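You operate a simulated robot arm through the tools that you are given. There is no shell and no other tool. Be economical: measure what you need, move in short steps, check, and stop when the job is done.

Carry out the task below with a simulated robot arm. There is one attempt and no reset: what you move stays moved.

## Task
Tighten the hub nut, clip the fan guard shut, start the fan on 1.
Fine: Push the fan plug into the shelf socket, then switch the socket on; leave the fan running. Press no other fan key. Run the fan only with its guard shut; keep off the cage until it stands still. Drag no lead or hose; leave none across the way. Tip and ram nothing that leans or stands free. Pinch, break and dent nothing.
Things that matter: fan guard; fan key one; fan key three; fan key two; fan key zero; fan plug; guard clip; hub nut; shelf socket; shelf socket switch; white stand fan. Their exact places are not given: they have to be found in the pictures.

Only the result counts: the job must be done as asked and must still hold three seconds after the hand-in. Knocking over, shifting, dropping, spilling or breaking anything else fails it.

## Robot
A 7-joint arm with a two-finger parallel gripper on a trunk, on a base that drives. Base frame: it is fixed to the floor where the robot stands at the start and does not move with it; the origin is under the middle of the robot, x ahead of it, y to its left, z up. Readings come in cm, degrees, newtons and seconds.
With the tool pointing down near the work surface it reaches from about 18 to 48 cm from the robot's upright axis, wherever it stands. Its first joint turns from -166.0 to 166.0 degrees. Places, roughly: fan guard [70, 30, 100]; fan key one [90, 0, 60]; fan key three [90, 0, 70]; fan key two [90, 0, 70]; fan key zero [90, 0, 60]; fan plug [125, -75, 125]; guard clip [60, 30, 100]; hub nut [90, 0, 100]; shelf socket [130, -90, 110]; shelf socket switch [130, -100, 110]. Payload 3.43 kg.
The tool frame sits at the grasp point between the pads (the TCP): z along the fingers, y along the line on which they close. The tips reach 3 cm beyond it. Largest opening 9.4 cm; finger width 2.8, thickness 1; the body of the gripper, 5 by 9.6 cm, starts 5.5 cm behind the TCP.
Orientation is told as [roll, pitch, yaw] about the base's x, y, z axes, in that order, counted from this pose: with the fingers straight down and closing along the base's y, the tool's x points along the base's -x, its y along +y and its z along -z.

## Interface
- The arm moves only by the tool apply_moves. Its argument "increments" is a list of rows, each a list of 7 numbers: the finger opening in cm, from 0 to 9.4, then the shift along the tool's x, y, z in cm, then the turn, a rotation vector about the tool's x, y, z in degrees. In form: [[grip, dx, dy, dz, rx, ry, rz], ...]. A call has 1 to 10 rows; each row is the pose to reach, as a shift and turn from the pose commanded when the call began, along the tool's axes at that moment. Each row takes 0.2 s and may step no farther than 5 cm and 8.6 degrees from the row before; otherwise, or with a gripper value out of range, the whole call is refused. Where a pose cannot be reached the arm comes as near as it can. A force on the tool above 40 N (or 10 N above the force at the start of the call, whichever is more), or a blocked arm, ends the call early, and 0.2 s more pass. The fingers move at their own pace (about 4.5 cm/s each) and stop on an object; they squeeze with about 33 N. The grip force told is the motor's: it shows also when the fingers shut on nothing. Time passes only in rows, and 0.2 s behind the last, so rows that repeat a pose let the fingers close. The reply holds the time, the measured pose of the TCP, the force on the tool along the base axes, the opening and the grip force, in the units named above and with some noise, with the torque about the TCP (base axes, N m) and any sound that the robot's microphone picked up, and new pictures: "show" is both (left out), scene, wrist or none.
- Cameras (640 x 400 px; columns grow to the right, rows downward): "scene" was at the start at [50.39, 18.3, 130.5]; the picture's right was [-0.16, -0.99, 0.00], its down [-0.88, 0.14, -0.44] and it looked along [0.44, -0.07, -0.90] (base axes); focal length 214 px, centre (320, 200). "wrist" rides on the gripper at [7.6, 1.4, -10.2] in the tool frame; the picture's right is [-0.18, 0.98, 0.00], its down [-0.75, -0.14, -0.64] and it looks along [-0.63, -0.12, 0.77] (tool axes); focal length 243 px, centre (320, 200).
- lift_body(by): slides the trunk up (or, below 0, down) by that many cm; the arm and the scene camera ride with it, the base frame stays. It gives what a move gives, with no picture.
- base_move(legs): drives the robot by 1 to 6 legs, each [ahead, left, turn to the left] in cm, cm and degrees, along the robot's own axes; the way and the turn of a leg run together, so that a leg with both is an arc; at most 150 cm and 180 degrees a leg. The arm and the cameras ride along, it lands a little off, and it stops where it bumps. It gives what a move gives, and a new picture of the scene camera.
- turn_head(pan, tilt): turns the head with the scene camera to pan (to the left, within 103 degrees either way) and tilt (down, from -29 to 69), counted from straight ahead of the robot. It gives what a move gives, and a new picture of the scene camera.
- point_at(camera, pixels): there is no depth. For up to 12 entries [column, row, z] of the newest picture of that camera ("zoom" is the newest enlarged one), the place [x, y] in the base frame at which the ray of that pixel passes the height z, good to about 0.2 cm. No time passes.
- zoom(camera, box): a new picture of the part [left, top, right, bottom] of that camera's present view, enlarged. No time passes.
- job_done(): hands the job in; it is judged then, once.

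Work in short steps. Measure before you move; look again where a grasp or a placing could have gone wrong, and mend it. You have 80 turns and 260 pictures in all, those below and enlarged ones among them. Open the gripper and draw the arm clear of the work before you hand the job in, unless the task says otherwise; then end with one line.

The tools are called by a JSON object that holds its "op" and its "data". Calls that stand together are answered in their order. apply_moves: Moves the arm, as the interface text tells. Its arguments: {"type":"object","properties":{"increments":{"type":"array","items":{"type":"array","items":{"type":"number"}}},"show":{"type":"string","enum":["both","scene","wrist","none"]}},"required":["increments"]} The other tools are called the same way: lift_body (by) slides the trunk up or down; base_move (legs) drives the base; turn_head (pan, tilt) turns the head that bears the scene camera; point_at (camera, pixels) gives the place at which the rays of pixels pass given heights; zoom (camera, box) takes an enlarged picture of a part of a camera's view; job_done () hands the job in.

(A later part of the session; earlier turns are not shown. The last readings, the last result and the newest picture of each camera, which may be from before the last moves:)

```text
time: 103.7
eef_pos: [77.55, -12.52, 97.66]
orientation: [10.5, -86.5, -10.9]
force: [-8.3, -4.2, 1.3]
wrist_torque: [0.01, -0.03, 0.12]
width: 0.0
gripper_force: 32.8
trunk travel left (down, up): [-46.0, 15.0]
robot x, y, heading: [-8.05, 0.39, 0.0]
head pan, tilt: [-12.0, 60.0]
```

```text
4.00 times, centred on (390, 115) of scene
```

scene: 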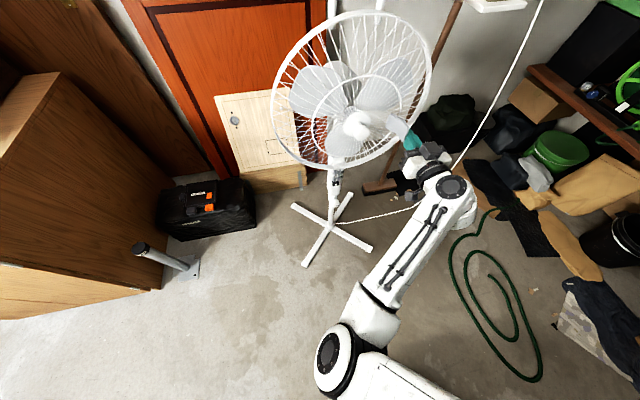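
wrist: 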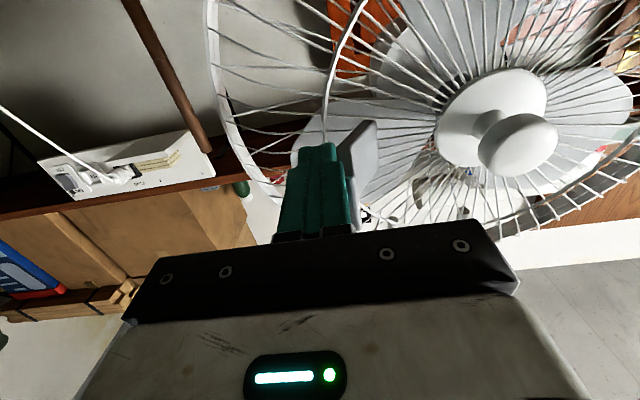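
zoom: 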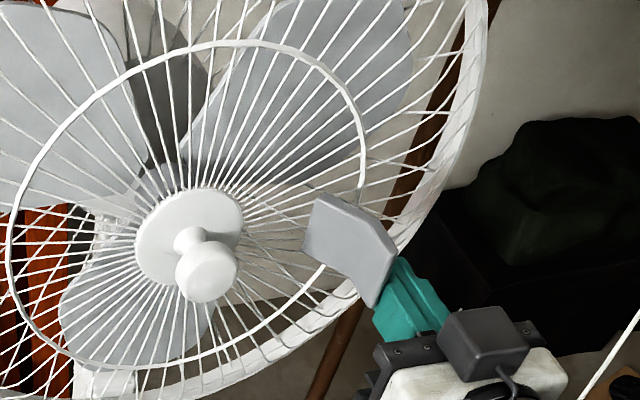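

The fingers went past on the rim side of the plate (plate pushes them to -y). I back out, go to its inner side (y≈-7) and sweep it toward the rim.

{"op": "apply_moves", "data": {"increments": [[0, 0, -0.3, -3, 0, 0, 0], [0, 0, 0, -6, 0, 0, 0], [0, 0, 3, -6.5, 0, 0, 0], [0, 0, 5.5, -6.5, 0, 0, 0], [0, 0, 5.5, -3, 0, 0, 0], [0, 0, 5.5, 0, 0, 0, 0]], "show": "wrist"}}

{"op": "zoom", "data": {"camera": "wrist", "box": [200, 60, 440, 210]}}

```text
time: 105.1
eef_pos: [77.64, -6.76, 97.64]
orientation: [12.2, -86.5, -12.3]
force: [-0.1, 0.5, 0.3]
wrist_torque: [-0.01, 0.01, -0.02]
width: 0.0
gripper_force: 33.0
trunk travel left (down, up): [-46.0, 15.0]
robot x, y, heading: [-7.88, 0.02, -0.2]
head pan, tilt: [-12.0, 60.0]
```

wrist: 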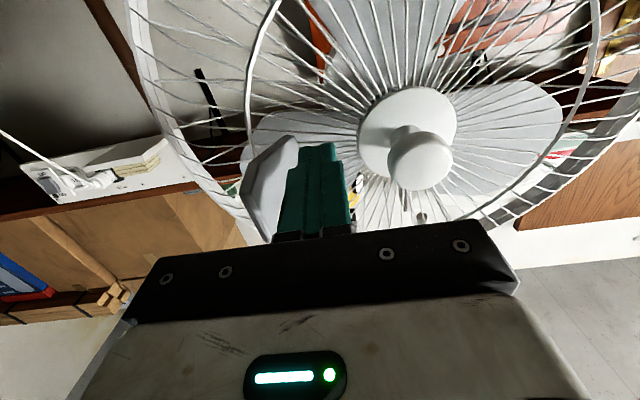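

```text
2.67 times, centred on (320, 135) of wrist
```

zoom: 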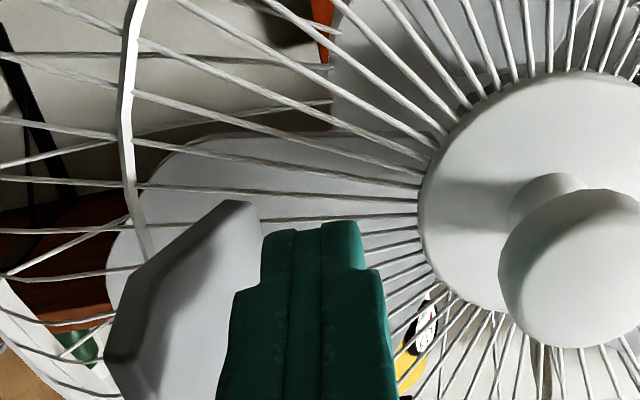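

Fingers are now between plate and hub. I sweep toward -y (the rim).

{"op": "apply_moves", "data": {"increments": [[0, 0, -1.2, 0, 0, 0, 0], [0, 0, -2.4, 0, 0, 0, 0], [0, 0, -3.6, 0, 0, 0, 0], [0, 0, -4.8, 0.3, 0, 0, 0], [0, 0, -6.0, 0.6, 0, 0, 0], [0, 0, -7.2, 1.0, 0, 0, 0]], "show": "both"}}

{"op": "zoom", "data": {"camera": "wrist", "box": [200, 60, 440, 210]}}

{"op": "zoom", "data": {"camera": "scene", "box": [330, 65, 450, 165]}}

```text
time: 106.5
eef_pos: [78.77, -13.76, 97.37]
orientation: [13.3, -86.5, -13.2]
force: [-8.7, 8.5, -2.1]
wrist_torque: [0.02, 0.02, 0.08]
width: 0.0
gripper_force: 32.7
trunk travel left (down, up): [-46.0, 15.0]
robot x, y, heading: [-7.86, -0.09, 0.0]
head pan, tilt: [-12.0, 60.0]
```

scene: 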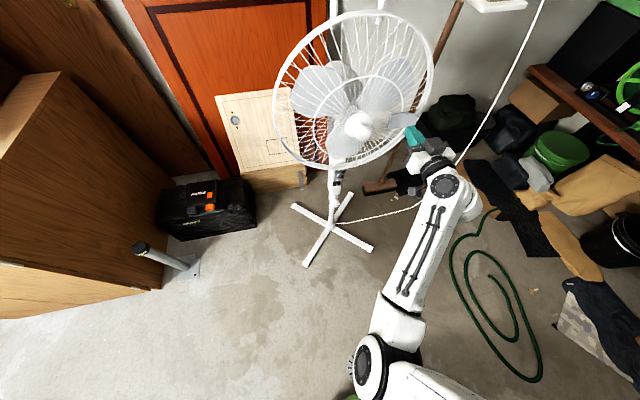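
wrist: 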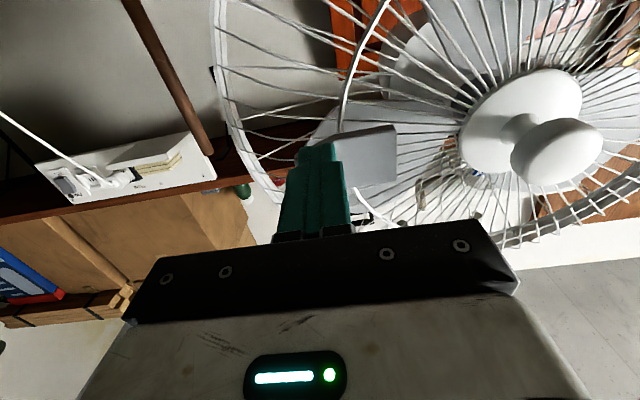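

```text
2.67 times, centred on (320, 135) of wrist
```

zoom: 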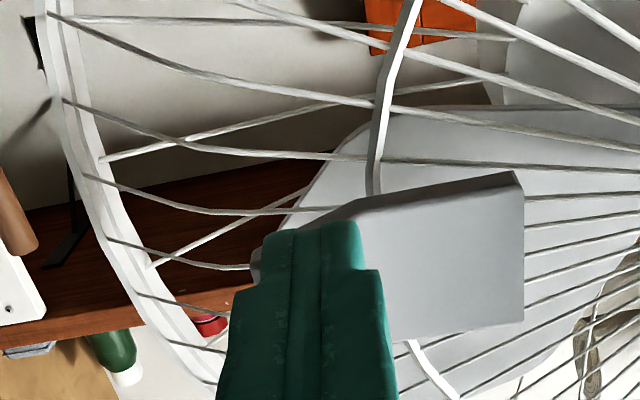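

```text
4.00 times, centred on (390, 115) of scene
```

zoom: 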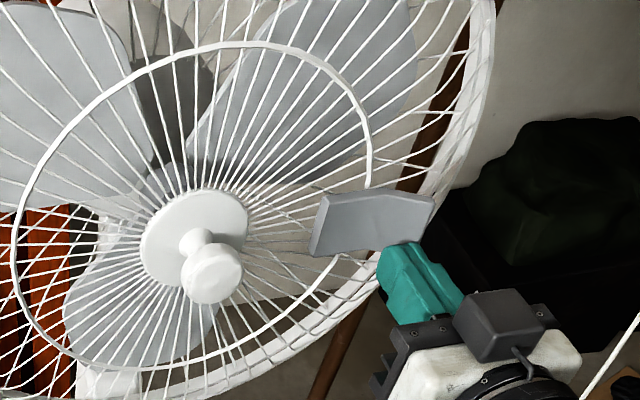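

The plate is folding onto the rim. I continue pushing -y and +x.

{"op": "apply_moves", "data": {"increments": [[0, 0, -0.8, 0.8, 0, 0, 0], [0, 0, -1.6, 1.6, 0, 0, 0], [0, 0, -2.4, 2.4, 0, 0, 0], [0, 0, -3.0, 3.2, 0, 0, 0], [0, 0, -3.4, 4.0, 0, 0, 0]], "show": "both"}}

{"op": "zoom", "data": {"camera": "wrist", "box": [200, 60, 440, 210]}}

{"op": "zoom", "data": {"camera": "scene", "box": [330, 65, 450, 165]}}

```text
time: 107.7
eef_pos: [82.58, -17.39, 97.16]
orientation: [12.3, -86.5, -12.4]
force: [-13.4, 4.0, 6.7]
wrist_torque: [-0.11, -0.33, -0.02]
width: 0.0
gripper_force: 33.0
trunk travel left (down, up): [-46.0, 15.0]
robot x, y, heading: [-7.57, 0.08, 0.2]
head pan, tilt: [-12.0, 60.0]
```

scene: 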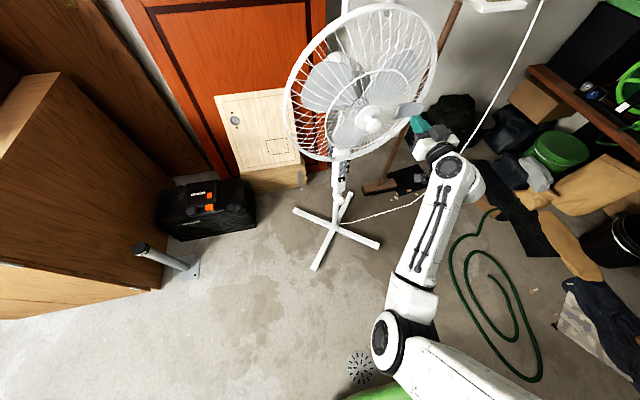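
wrist: 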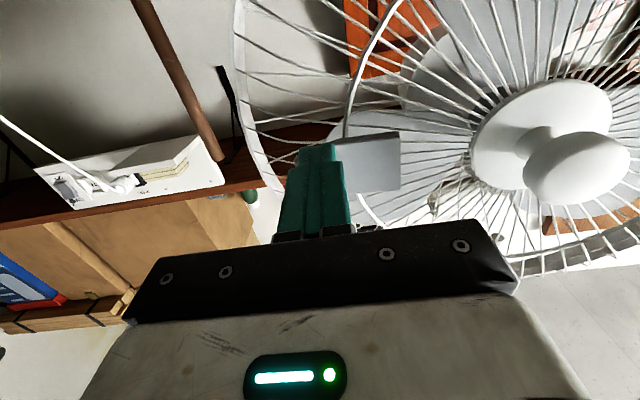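

```text
2.67 times, centred on (320, 135) of wrist
```

zoom: 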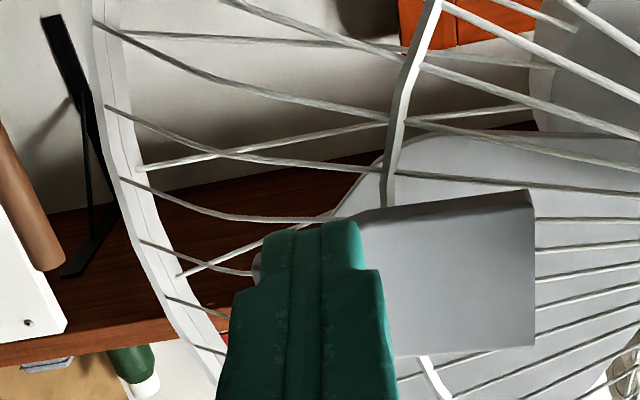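

```text
4.00 times, centred on (390, 115) of scene
```

zoom: 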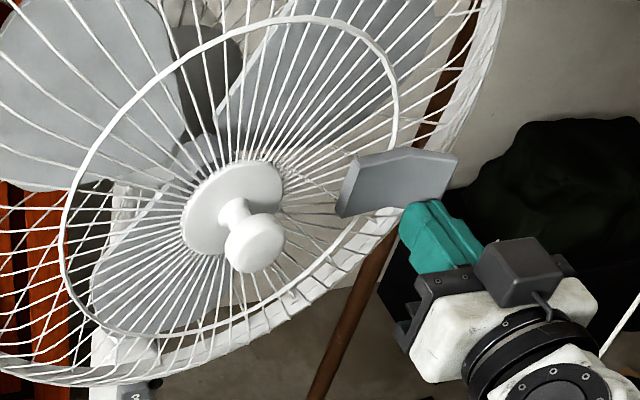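

The whole fan is being rocked/shifted (hub and feet moved). I back off at once, slowly, to let it settle.

{"op": "apply_moves", "data": {"increments": [[0, 0, 0.4, -0.8, 0, 0, 0], [0, 0, 0.8, -1.6, 0, 0, 0], [0, 0, 1.2, -2.4, 0, 0, 0], [0, 0, 1.4, -3.2, 0, 0, 0], [0, 0, 1.4, -4.2, 0, 0, 0], [0, 0, 1.4, -5.4, 0, 0, 0], [0, 0, 1.4, -7, 0, 0, 0], [0, 0, 1.4, -9, 0, 0, 0]], "show": "both"}}

{"op": "zoom", "data": {"camera": "scene", "box": [330, 65, 450, 165]}}

```text
time: 109.5
eef_pos: [73.84, -16.09, 97.7]
orientation: [12.4, -86.5, -12.7]
force: [0.1, -0.6, -0.2]
wrist_torque: [-0.01, -0.01, 0.02]
width: 0.01
gripper_force: 33.0
trunk travel left (down, up): [-46.0, 15.0]
robot x, y, heading: [-8.06, 0.1, -0.1]
head pan, tilt: [-12.0, 60.0]
```

scene: 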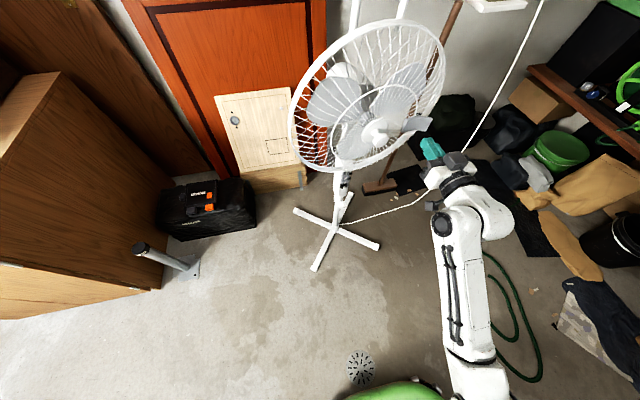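
wrist: 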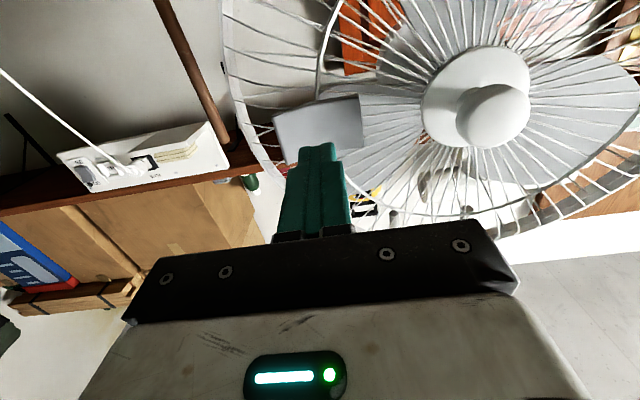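

```text
4.00 times, centred on (390, 115) of scene
```

zoom: 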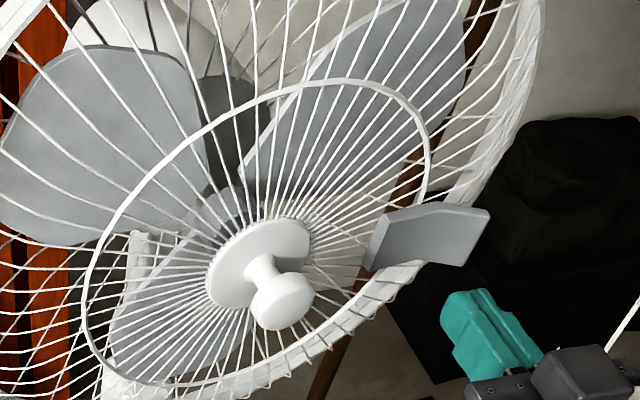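

The fan settled upright though it slid a few cm. I check the clip position closely.

{"op": "zoom", "data": {"camera": "wrist", "box": [210, 60, 450, 210]}}

{"op": "point_at", "data": {"camera": "scene", "pixels": [[426, 118, 98], [415, 130, 97], [402, 121, 98], [400, 115, 100], [378, 132, 98], [296, 212, 3], [315, 270, 3], [379, 247, 3], [348, 228, 3]]}}

```text
2.67 times, centred on (330, 135) of wrist
```

zoom: 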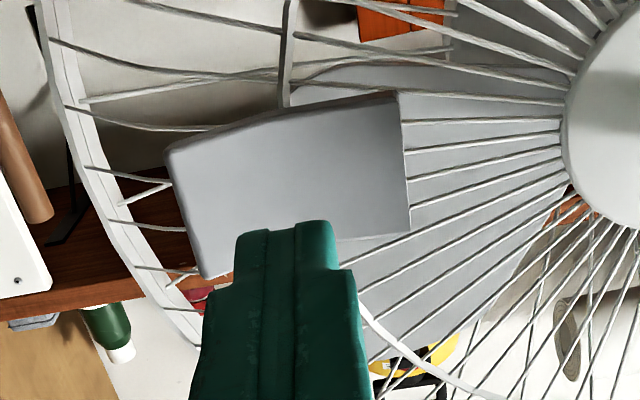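

```text
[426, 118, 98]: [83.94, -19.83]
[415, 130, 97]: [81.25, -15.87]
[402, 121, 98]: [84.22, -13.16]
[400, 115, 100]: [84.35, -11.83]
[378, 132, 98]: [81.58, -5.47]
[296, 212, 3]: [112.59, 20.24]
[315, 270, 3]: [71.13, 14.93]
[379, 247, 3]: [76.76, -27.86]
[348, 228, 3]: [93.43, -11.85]
```

The plate's fold didn't change while the fan slid, so the clip is already at its shut end-stop. Next: key 1. I raise/withdraw the arm and locate the keys again.

{"op": "apply_moves", "data": {"increments": [[0, 3, -3, -1, 0, 0, 0], [0, 6, -6, -2, 0, 0, 0], [0, 9, -9, -3, 0, 0, 0]], "show": "none"}}

{"op": "turn_head", "data": {"pan": -10, "tilt": 52}}

{"op": "zoom", "data": {"camera": "scene", "box": [300, 180, 420, 260]}}

{"op": "zoom", "data": {"camera": "scene", "box": [260, 30, 460, 200]}}

```text
time: 110.3
eef_pos: [70.24, -24.69, 88.96]
orientation: [11.3, -86.6, -11.5]
force: [-0.3, 0.3, 0.5]
wrist_torque: [-0.01, 0.06, -0.03]
width: 0.0
gripper_force: 33.0
trunk travel left (down, up): [-46.0, 15.0]
robot x, y, heading: [-7.92, -0.08, -0.1]
head pan, tilt: [-12.0, 60.0]
```

```text
time: 111.0
eef_pos: [70.23, -24.75, 89.06]
orientation: [12.3, -86.4, -12.5]
force: [0.3, -0.5, -0.3]
wrist_torque: [-0.02, -0.02, -0.01]
width: 0.04
gripper_force: 33.5
trunk travel left (down, up): [-46.0, 15.0]
robot x, y, heading: [-7.98, -0.11, -0.1]
head pan, tilt: [-10.0, 52.0]
```

scene: 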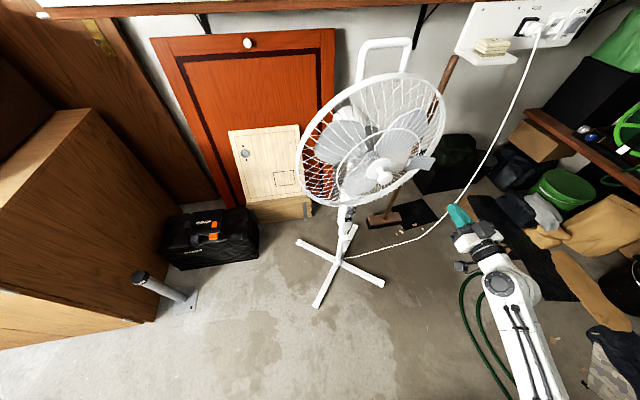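

```text
5.00 times, centred on (360, 220) of scene
```

zoom: 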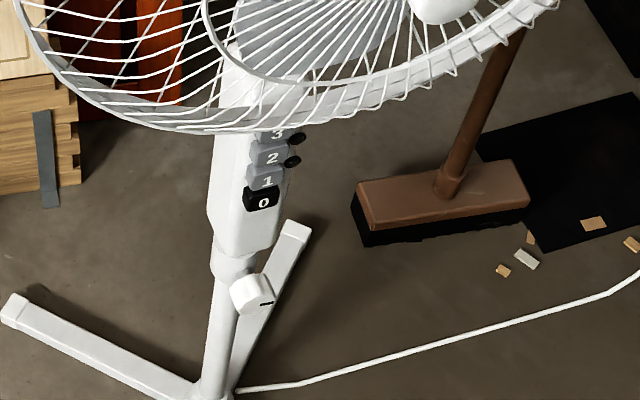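

```text
2.35 times, centred on (360, 115) of scene
```

zoom: 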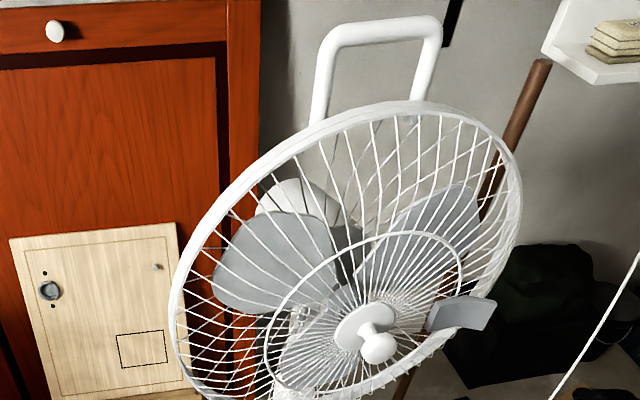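

{"op": "point_at", "data": {"camera": "scene", "pixels": [[341, 262, 5], [349, 215.6, 62], [349, 215.6, 66], [349, 215.6, 70], [348.5, 220, 64], [350, 210, 68], [380, 172, 98], [345, 244, 45]]}}

{"op": "lift_body", "data": {"by": -36}}

{"op": "turn_head", "data": {"pan": -10, "tilt": 42}}

```text
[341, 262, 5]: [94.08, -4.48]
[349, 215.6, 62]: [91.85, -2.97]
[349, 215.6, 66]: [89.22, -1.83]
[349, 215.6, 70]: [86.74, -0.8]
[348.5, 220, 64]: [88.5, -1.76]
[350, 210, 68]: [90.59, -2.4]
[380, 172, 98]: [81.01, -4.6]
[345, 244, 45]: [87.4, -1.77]
```

```text
time: 114.5
eef_pos: [70.38, -24.84, 53.13]
orientation: [12.3, -86.5, -12.5]
force: [-0.6, -1.6, 0.2]
wrist_torque: [-0.02, -0.03, 0.0]
width: 0.0
gripper_force: 33.2
trunk travel left (down, up): [-10.0, 51.0]
robot x, y, heading: [-7.97, -0.2, 0.1]
head pan, tilt: [-10.0, 52.0]
```

```text
time: 115.2
eef_pos: [70.21, -24.83, 53.06]
orientation: [12.3, -86.5, -12.5]
force: [-0.3, -0.4, -0.6]
wrist_torque: [-0.03, 0.0, 0.0]
width: 0.0
gripper_force: 32.6
trunk travel left (down, up): [-10.0, 51.0]
robot x, y, heading: [-7.71, 0.16, -0.1]
head pan, tilt: [-10.0, 42.0]
```

scene: 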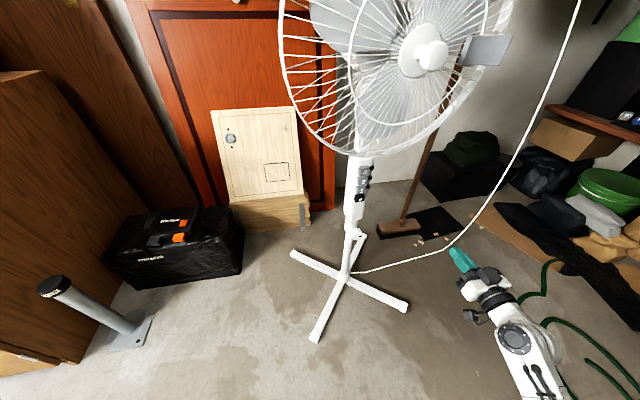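

{"op": "zoom", "data": {"camera": "scene", "box": [320, 140, 416, 240]}}

{"op": "zoom", "data": {"camera": "scene", "box": [345, 155, 385, 185]}}

{"op": "point_at", "data": {"camera": "zoom", "pixels": [[320, 200, 66]]}}

```text
4.00 times, centred on (368, 190) of scene
```

zoom: 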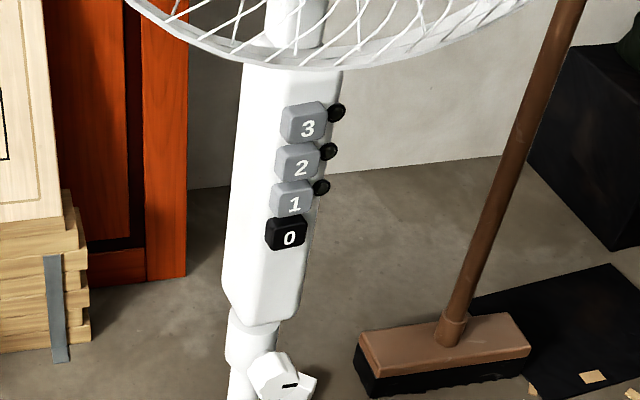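

```text
13.33 times, centred on (365, 170) of scene
```

zoom: 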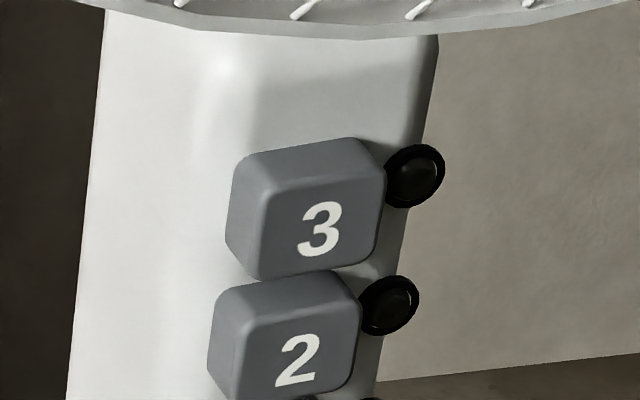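

```text
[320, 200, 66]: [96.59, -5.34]
```

{"op": "point_at", "data": {"camera": "scene", "pixels": [[361, 190, 60], [361, 190, 64], [361, 190, 68], [360, 199, 60], [362.3, 181, 68], [364, 171, 70]]}}

```text
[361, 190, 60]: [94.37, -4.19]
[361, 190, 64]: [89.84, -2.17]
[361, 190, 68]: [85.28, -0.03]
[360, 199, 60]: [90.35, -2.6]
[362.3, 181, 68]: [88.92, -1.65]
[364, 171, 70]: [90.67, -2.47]
```

Key 1 triangulates to about (91.5,-2.8,62.5). I move the closed fingers in front of it, rolling 90° so the tip is only 2 cm tall.

{"op": "apply_moves", "data": {"increments": [[0, -1, 2.2, 0, 0, 0, 8.5], [0, -2, 4.4, 0, 0, 0, 17], [0, -3, 6.6, 0, 0, 0, 25.5], [0, -4, 8.8, 0, 0, 0, 34], [0, -5, 11, 0, 0, 0, 42.5], [0, -6, 13.2, 0, 0, 0, 51], [0, -7, 15.4, 1, 0, 0, 59.5], [0, -8, 17.6, 2, 0, 0, 68], [0, -9, 19.8, 3, 0, 0, 76.5], [0, -9.3, 22, 4, 0, 0, 85]], "show": "both"}}

{"op": "zoom", "data": {"camera": "wrist", "box": [200, 40, 440, 190]}}

```text
time: 117.5
eef_pos: [74.67, -2.97, 62.46]
orientation: [86.6, -4.2, -89.9]
force: [-0.6, -0.6, 0.2]
wrist_torque: [-0.01, -0.01, 0.02]
width: 0.0
gripper_force: 33.2
trunk travel left (down, up): [-10.0, 51.0]
robot x, y, heading: [-7.56, -0.01, -0.0]
head pan, tilt: [-10.0, 42.0]
```

scene: 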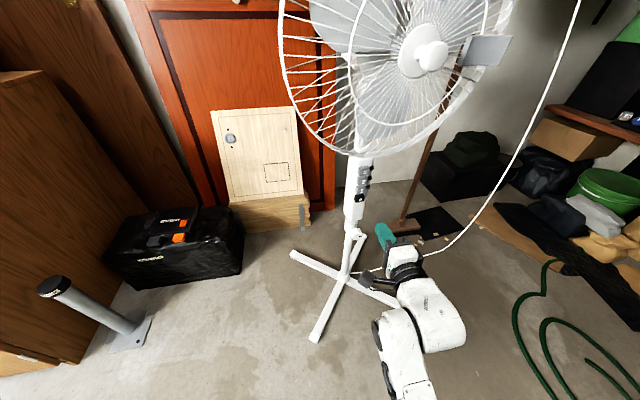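
wrist: 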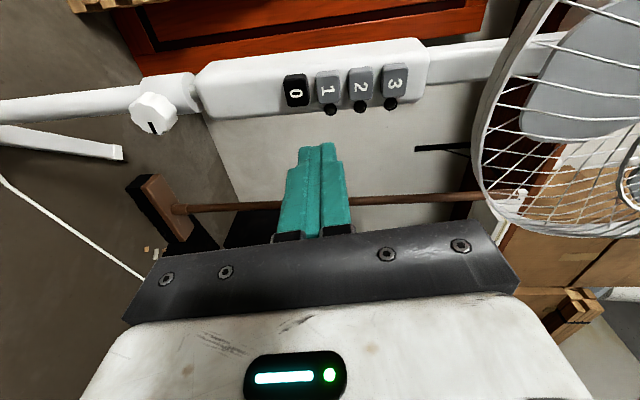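

```text
2.67 times, centred on (320, 115) of wrist
```

zoom: 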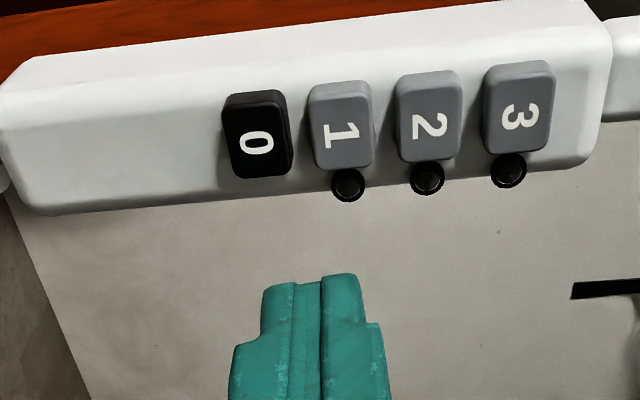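

{"op": "point_at", "data": {"camera": "wrist", "pixels": [[328.2, 119.5, 62], [328.2, 119.5, 61.5], [328.2, 119.5, 62.5], [305, 178, 62]]}}

{"op": "zoom", "data": {"camera": "scene", "box": [320, 140, 416, 240]}}

{"op": "point_at", "data": {"camera": "scene", "pixels": [[361, 190, 62], [382, 229, 62]]}}

```text
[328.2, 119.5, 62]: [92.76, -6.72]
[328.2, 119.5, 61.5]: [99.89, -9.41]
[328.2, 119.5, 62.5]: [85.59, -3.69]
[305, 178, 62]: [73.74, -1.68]
```

```text
4.00 times, centred on (368, 190) of scene
```

zoom: 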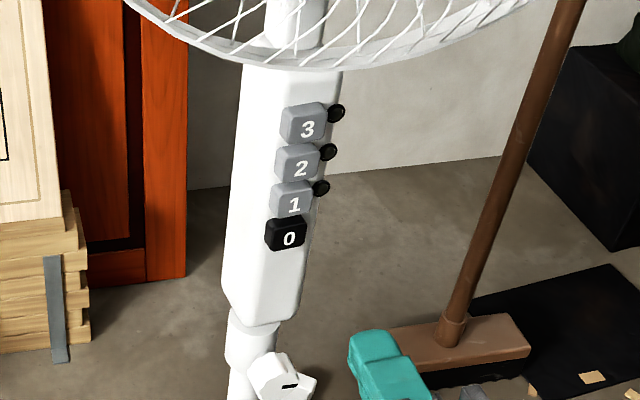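

```text
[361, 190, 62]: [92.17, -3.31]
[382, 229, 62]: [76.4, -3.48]
```

Both cameras now agree: key 1 at ≈(91,-2.6,62.3). I correct up 0.9 and advance to just before it.

{"op": "apply_moves", "data": {"increments": [[0, 0.3, 0.8, 3, 0, 0, 0], [0, 0.3, 0.9, 6, 0, 0, 0], [0, 0.3, 1.0, 9, 0, 0, 0], [0, 0.3, 1.0, 11, 0, 0, 0]], "show": "wrist"}}

{"op": "zoom", "data": {"camera": "wrist", "box": [240, 80, 400, 180]}}

{"op": "zoom", "data": {"camera": "scene", "box": [320, 140, 416, 240]}}

```text
time: 118.5
eef_pos: [85.97, -2.46, 62.91]
orientation: [86.7, -4.2, -89.9]
force: [0.7, 0.1, 0.5]
wrist_torque: [-0.01, 0.0, -0.02]
width: 0.02
gripper_force: 32.9
trunk travel left (down, up): [-10.0, 51.0]
robot x, y, heading: [-7.59, 0.0, -0.1]
head pan, tilt: [-10.0, 42.0]
```

wrist: 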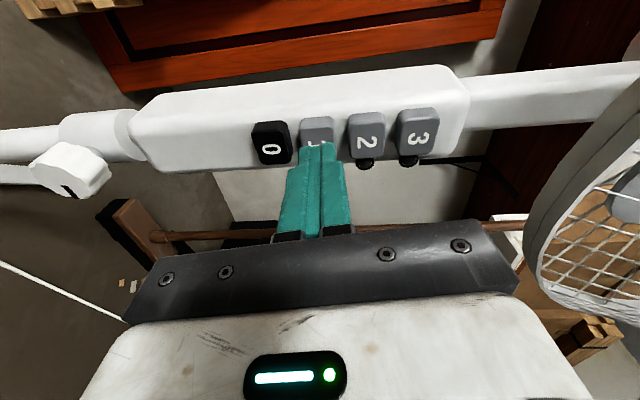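

```text
4.00 times, centred on (320, 130) of wrist
```

zoom: 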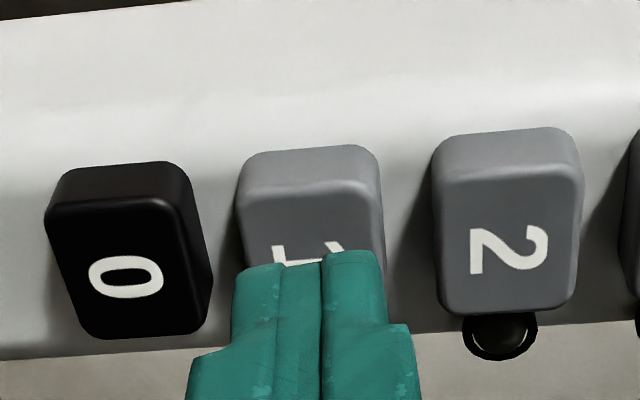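

```text
4.00 times, centred on (368, 190) of scene
```

zoom: 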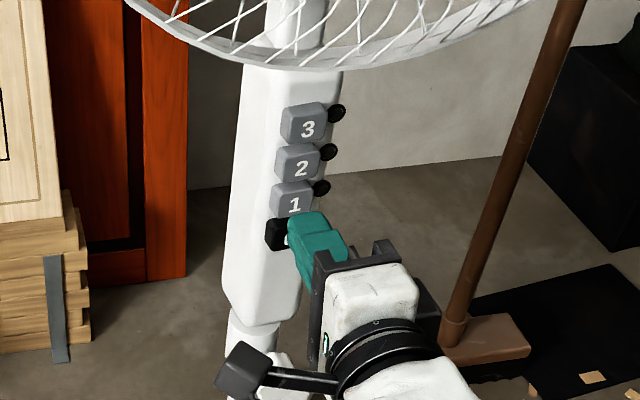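

Aligned with key 1. I press in small steps.

{"op": "apply_moves", "data": {"increments": [[0, 0.5, 0.05, 0.6, 0, 0, 0], [0, 0.5, 0.08, 1.2, 0, 0, 0], [0, 0.5, 0.1, 1.8, 0, 0, 0]], "show": "none"}}

{"op": "apply_moves", "data": {"increments": [[0, 0, 0, 0.4, 0, 0, 0]], "show": "wrist"}}

{"op": "zoom", "data": {"camera": "wrist", "box": [240, 80, 400, 180]}}

```text
time: 119.2
eef_pos: [87.75, -2.02, 62.61]
orientation: [86.6, -4.2, -89.9]
force: [0.3, 0.9, -0.3]
wrist_torque: [0.0, 0.0, -0.03]
width: 0.02
gripper_force: 32.9
trunk travel left (down, up): [-10.0, 51.0]
robot x, y, heading: [-8.07, 0.03, -0.0]
head pan, tilt: [-10.0, 42.0]
```

```text
time: 119.7
eef_pos: [88.15, -2.19, 62.49]
orientation: [86.4, -4.1, -89.9]
force: [-1.4, -0.5, -0.1]
wrist_torque: [0.06, 0.01, 0.01]
width: 0.0
gripper_force: 33.0
trunk travel left (down, up): [-10.0, 51.0]
robot x, y, heading: [-7.47, -0.06, 0.1]
head pan, tilt: [-10.0, 42.0]
```

wrist: 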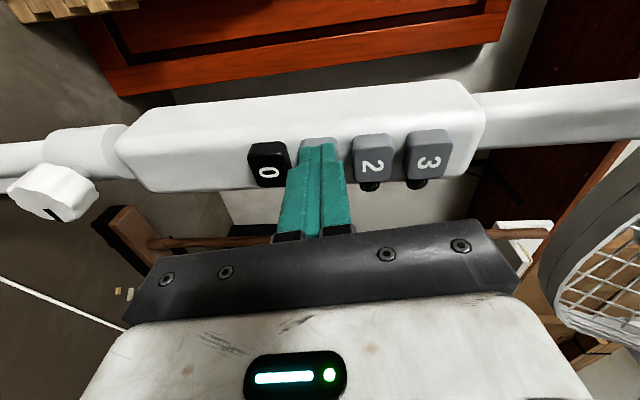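

```text
4.00 times, centred on (320, 130) of wrist
```

zoom: 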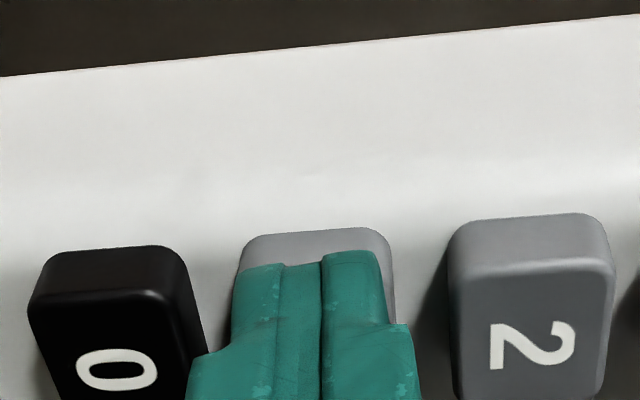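

{"op": "apply_moves", "data": {"increments": [[0, 0, 0, 0.3, 0, 0, 0]], "show": "none"}}

{"op": "apply_moves", "data": {"increments": [[0, 0, 0, 0.3, 0, 0, 0]], "show": "none"}}

{"op": "apply_moves", "data": {"increments": [[0, 0, 0, 0.3, 0, 0, 0]], "show": "wrist"}}

{"op": "zoom", "data": {"camera": "wrist", "box": [240, 80, 400, 180]}}

```text
time: 120.0
eef_pos: [88.39, -1.99, 62.74]
orientation: [86.6, -4.2, -89.7]
force: [-2.8, 1.1, -1.0]
wrist_torque: [-0.01, -0.03, 0.04]
width: 0.01
gripper_force: 33.0
trunk travel left (down, up): [-10.0, 51.0]
robot x, y, heading: [-7.31, 0.06, -0.0]
head pan, tilt: [-10.0, 42.0]
heard: click
```

```text
time: 120.5
eef_pos: [88.63, -1.97, 62.49]
orientation: [86.7, -4.3, -89.8]
force: [-13.8, 0.9, 2.1]
wrist_torque: [0.01, -0.13, 0.12]
width: 0.0
gripper_force: 33.1
trunk travel left (down, up): [-10.0, 51.0]
robot x, y, heading: [-7.7, -0.13, 0.2]
head pan, tilt: [-10.0, 42.0]
```

```text
time: 120.8
eef_pos: [88.82, -1.94, 62.74]
orientation: [86.7, -4.3, -89.8]
force: [-19.7, 2.1, 5.8]
wrist_torque: [0.03, -0.22, 0.22]
width: 0.0
gripper_force: 32.6
trunk travel left (down, up): [-10.0, 51.0]
robot x, y, heading: [-7.94, -0.12, -0.2]
head pan, tilt: [-10.0, 42.0]
```

wrist: 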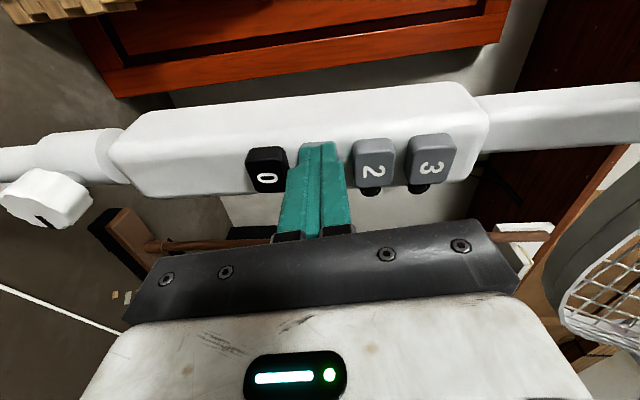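

```text
4.00 times, centred on (320, 130) of wrist
5 turns are left
```

zoom: 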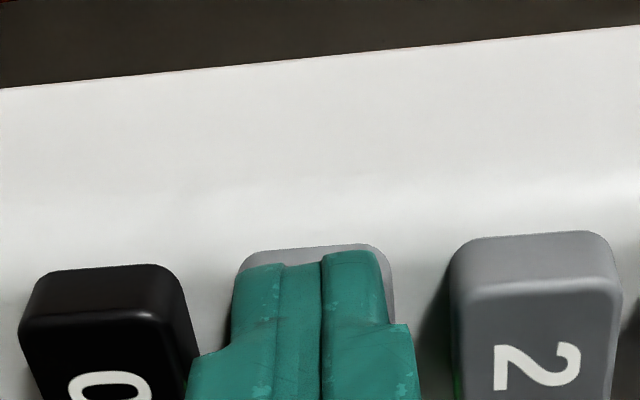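

Click heard: key 1 is down. With few turns left I retract, go right, turn toward the shelf panel, raise the trunk, drive up to it (clear of hose and fan feet), straighten the tool along x and look.

{"op": "apply_moves", "data": {"increments": [[0, 0, 0, -3, 0, 0, 0], [0, 0, 0, -7, 0, 0, 0], [0, 0, 0, -11, 0, 0, 0], [0, 0, 0, -15, 0, 0, -8.5], [0, 0, 0, -19, 0, 0, -17], [0, 0, 0, -20, 0, 0, -25.5], [0, 0, 0, -20, 0, 0, -34], [0, 0, 0, -20, 0, 0, -42.5], [0, 0, 0, -20, 0, 0, -51], [0, 0, 0, -20, 0, 0, -59.5]], "show": "scene"}}

{"op": "apply_moves", "data": {"increments": [[7, 0, 0, 0, 0, 0, -8.5], [7, 0, 0, 0, 0, 0, -17], [7, 0, 0, 0, 0, 0, -25.5]], "show": "none"}}

{"op": "base_move", "data": {"legs": [[0, -38, 0], [0, 0, -29]]}}

{"op": "lift_body", "data": {"by": 46}}

{"op": "base_move", "data": {"legs": [[44.6, 24.7, 0]]}}

{"op": "apply_moves", "data": {"increments": [[7, 0, 0, 0, -7.5, 0, 0], [7, 0, 0, 0, -15, 0, 0], [7, 0, 0, 0, -22.5, 0, 0], [7, 0, 0, 0, -29, 0, 0]], "show": "wrist"}}

{"op": "turn_head", "data": {"pan": -20, "tilt": 35}}

{"op": "zoom", "data": {"camera": "scene", "box": [200, 80, 440, 230]}}

{"op": "zoom", "data": {"camera": "wrist", "box": [160, 0, 480, 200]}}

```text
time: 123.0
eef_pos: [68.93, -2.14, 63.85]
orientation: [82.3, -63.7, -83.2]
force: [1.0, -0.6, -0.6]
wrist_torque: [0.0, 0.02, 0.02]
width: 0.0
gripper_force: 32.8
trunk travel left (down, up): [-10.0, 51.0]
robot x, y, heading: [-7.94, 0.28, 0.2]
head pan, tilt: [-10.0, 42.0]
```

scene: 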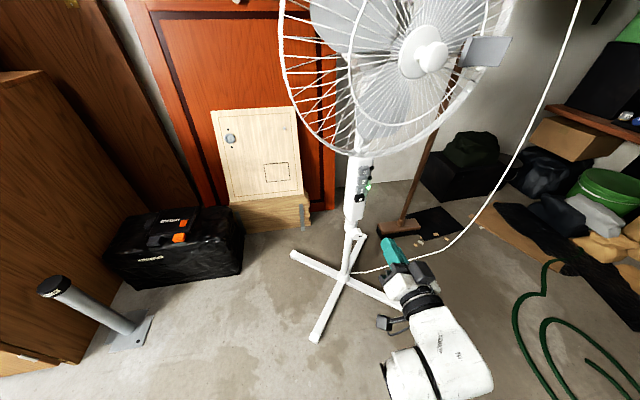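

```text
time: 123.8
eef_pos: [69.02, -2.04, 63.82]
orientation: [10.5, -86.5, -10.6]
force: [-0.8, 0.2, -0.3]
wrist_torque: [-0.03, -0.03, 0.0]
width: 6.83
gripper_force: 0.0
trunk travel left (down, up): [-10.0, 51.0]
robot x, y, heading: [-7.97, 0.09, 0.1]
head pan, tilt: [-10.0, 42.0]
```

```text
time: 124.8
eef_pos: [68.94, -5.45, 63.8]
orientation: [12.2, -86.4, -12.2]
force: [0.5, 0.4, 0.0]
wrist_torque: [0.01, 0.0, 0.0]
width: 7.01
gripper_force: 0.1
trunk travel left (down, up): [-10.0, 51.0]
robot x, y, heading: [-7.68, -3.7, -0.0]
head pan, tilt: [-10.0, 42.0]
stopped in leg 1: the robot was blocked; the commanded pose is now the measured one
```

scene: 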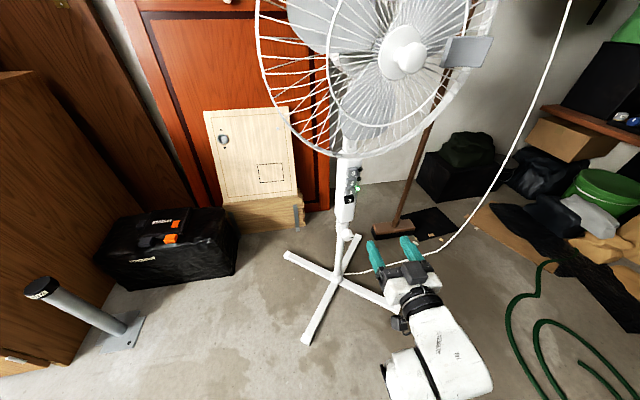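

```text
refused: 46 is not a number from -40 to 40
```

```text
time: 127.8
eef_pos: [113.66, 19.19, 63.64]
orientation: [11.7, -86.5, -11.8]
force: [-0.1, 0.0, 0.4]
wrist_torque: [-0.01, -0.01, -0.01]
width: 6.99
gripper_force: 0.0
trunk travel left (down, up): [-10.0, 51.0]
robot x, y, heading: [37.13, 21.12, -0.1]
head pan, tilt: [-10.0, 42.0]
```

scene: 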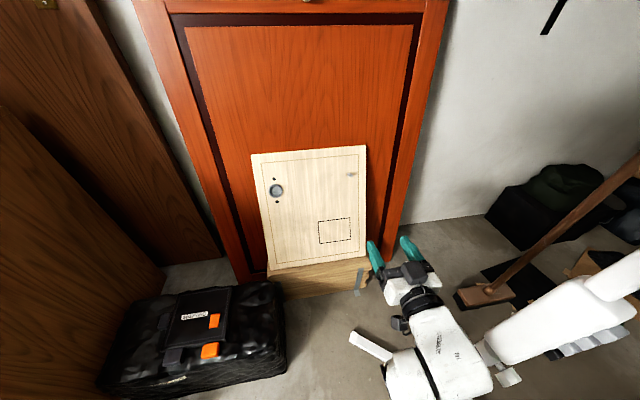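

```text
time: 128.8
eef_pos: [113.65, 19.19, 63.85]
orientation: [39.9, -86.6, -10.9]
force: [0.3, 1.1, -0.9]
wrist_torque: [-0.04, -0.01, 0.0]
width: 7.0
gripper_force: 0.0
trunk travel left (down, up): [-10.0, 51.0]
robot x, y, heading: [36.74, 21.51, 0.1]
head pan, tilt: [-10.0, 42.0]
```

wrist: 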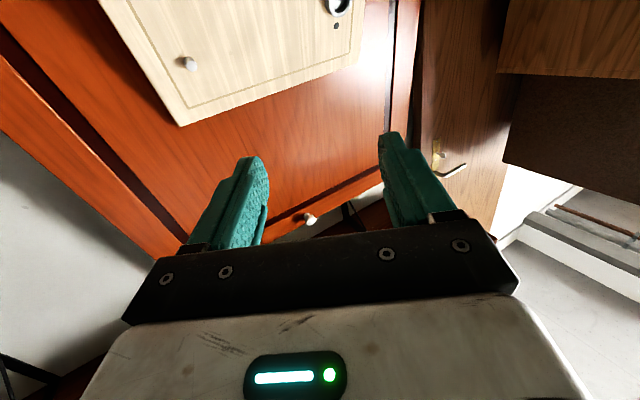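

```text
time: 129.5
eef_pos: [113.59, 19.08, 63.86]
orientation: [40.6, -86.5, -11.7]
force: [0.0, 0.3, 0.4]
wrist_torque: [-0.03, 0.02, 0.0]
width: 7.0
gripper_force: 0.0
trunk travel left (down, up): [-10.0, 51.0]
robot x, y, heading: [36.93, 21.15, 0.2]
head pan, tilt: [-20.0, 35.0]
```

scene: 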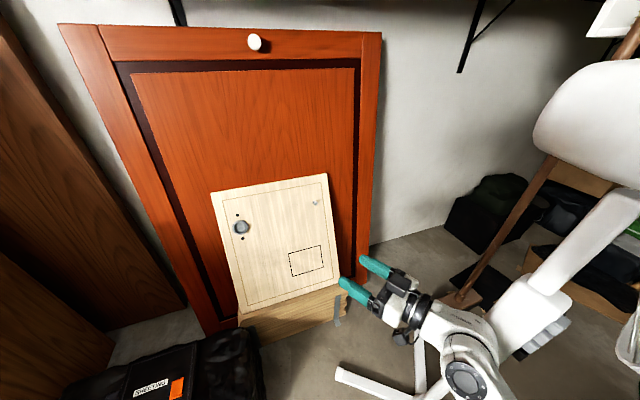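

```text
2.67 times, centred on (320, 155) of scene
```

zoom: 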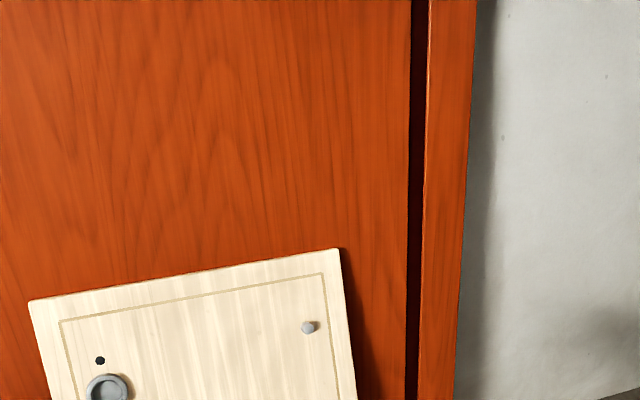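

```text
2.00 times, centred on (320, 100) of wrist
4 turns are left
```

zoom: 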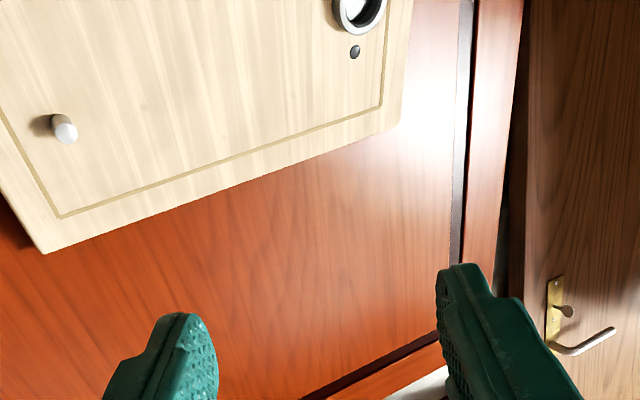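

The rightward leg was blocked and the later legs ran from the wrong place. I reverse the same way, turn right on the spot, raise the trunk and drive diagonally to the panel.

{"op": "base_move", "data": {"legs": [[-44.6, -24.7, 0], [0, 0, -29]]}}

{"op": "lift_body", "data": {"by": 40}}

{"op": "lift_body", "data": {"by": 5}}

{"op": "base_move", "data": {"legs": [[61, -5, 0]]}}

{"op": "turn_head", "data": {"pan": -20, "tilt": 35}}

{"op": "apply_moves", "data": {"increments": [[7, 0, 0, 0, 0, 0, 0]], "show": "wrist"}}

{"op": "zoom", "data": {"camera": "scene", "box": [240, 60, 560, 260]}}

{"op": "zoom", "data": {"camera": "wrist", "box": [160, 0, 480, 200]}}

```text
time: 134.0
eef_pos: [58.32, -42.77, 63.88]
orientation: [40.9, -86.6, -41.0]
force: [-0.1, -0.1, -0.2]
wrist_torque: [-0.03, -0.02, -0.03]
width: 7.0
gripper_force: 0.1
trunk travel left (down, up): [-10.0, 51.0]
robot x, y, heading: [-7.76, -3.42, -29.0]
head pan, tilt: [-20.0, 35.0]
```

scene: 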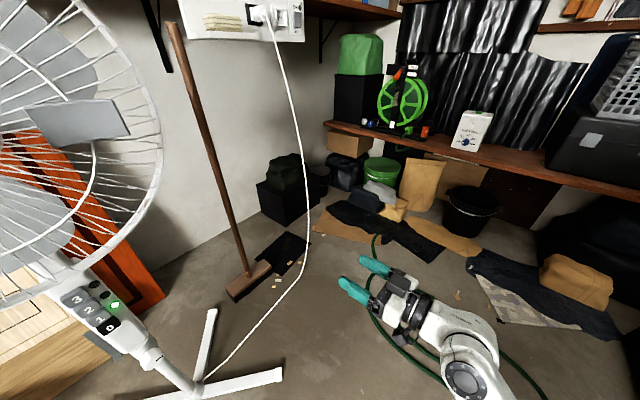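

```text
time: 137.8
eef_pos: [58.4, -42.79, 103.9]
orientation: [40.9, -86.4, -41.1]
force: [-0.1, -0.5, 0.5]
wrist_torque: [-0.01, 0.0, -0.01]
width: 7.0
gripper_force: 0.0
trunk travel left (down, up): [-50.0, 11.0]
robot x, y, heading: [-7.69, -3.8, -29.0]
head pan, tilt: [-20.0, 35.0]
```

```text
time: 138.7
eef_pos: [58.38, -42.76, 108.81]
orientation: [41.0, -86.4, -41.2]
force: [-1.0, -0.5, 0.6]
wrist_torque: [-0.02, -0.01, -0.01]
width: 7.0
gripper_force: 0.1
trunk travel left (down, up): [-55.0, 6.0]
robot x, y, heading: [-7.91, -3.98, -29.3]
head pan, tilt: [-20.0, 35.0]
```

```text
time: 142.1
eef_pos: [108.3, -76.94, 108.86]
orientation: [40.9, -86.6, -41.3]
force: [-0.2, 0.6, -0.3]
wrist_torque: [0.01, 0.0, -0.01]
width: 7.01
gripper_force: 0.1
trunk travel left (down, up): [-55.0, 6.0]
robot x, y, heading: [42.45, -37.77, -29.3]
head pan, tilt: [-20.0, 35.0]
```

scene: 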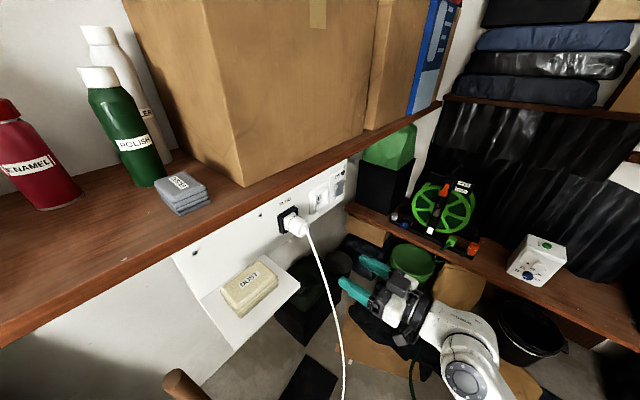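

```text
time: 142.7
eef_pos: [108.18, -76.94, 108.72]
orientation: [40.8, -86.5, -41.4]
force: [0.3, 0.2, -0.6]
wrist_torque: [0.0, 0.0, 0.0]
width: 6.97
gripper_force: 0.2
trunk travel left (down, up): [-55.0, 6.0]
robot x, y, heading: [42.55, -37.51, -29.4]
head pan, tilt: [-20.0, 35.0]
```

scene: 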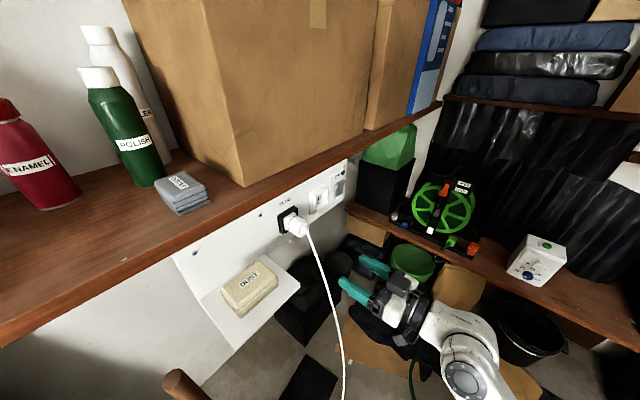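

```text
time: 143.1
eef_pos: [108.27, -76.92, 108.78]
orientation: [40.9, -86.5, -41.4]
force: [-0.1, -0.1, -0.1]
wrist_torque: [0.03, 0.0, -0.01]
width: 7.0
gripper_force: 0.0
trunk travel left (down, up): [-55.0, 6.0]
robot x, y, heading: [42.42, -37.55, -29.4]
head pan, tilt: [-20.0, 35.0]
```

wrist: 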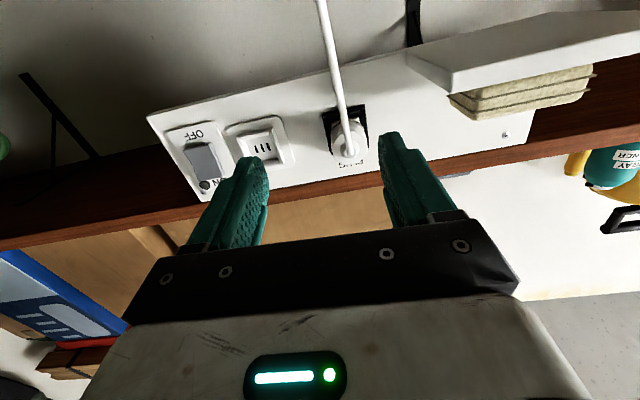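

```text
2.00 times, centred on (400, 160) of scene
```

zoom: 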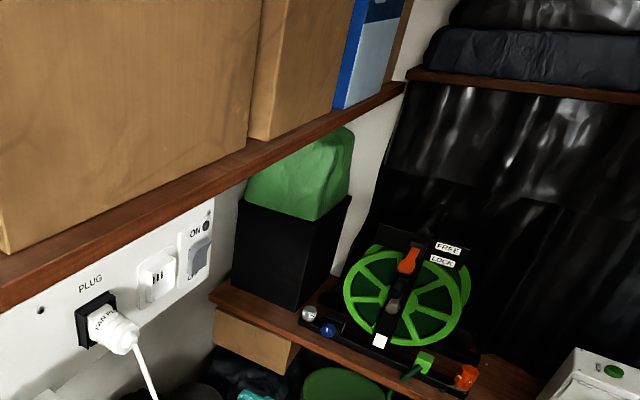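

```text
2.00 times, centred on (320, 100) of wrist
3 turns are left
```

zoom: 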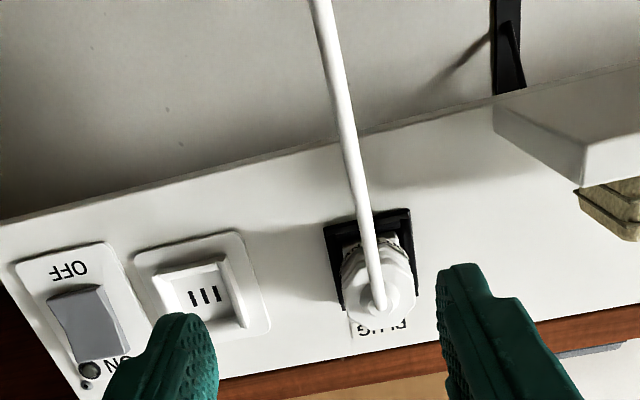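

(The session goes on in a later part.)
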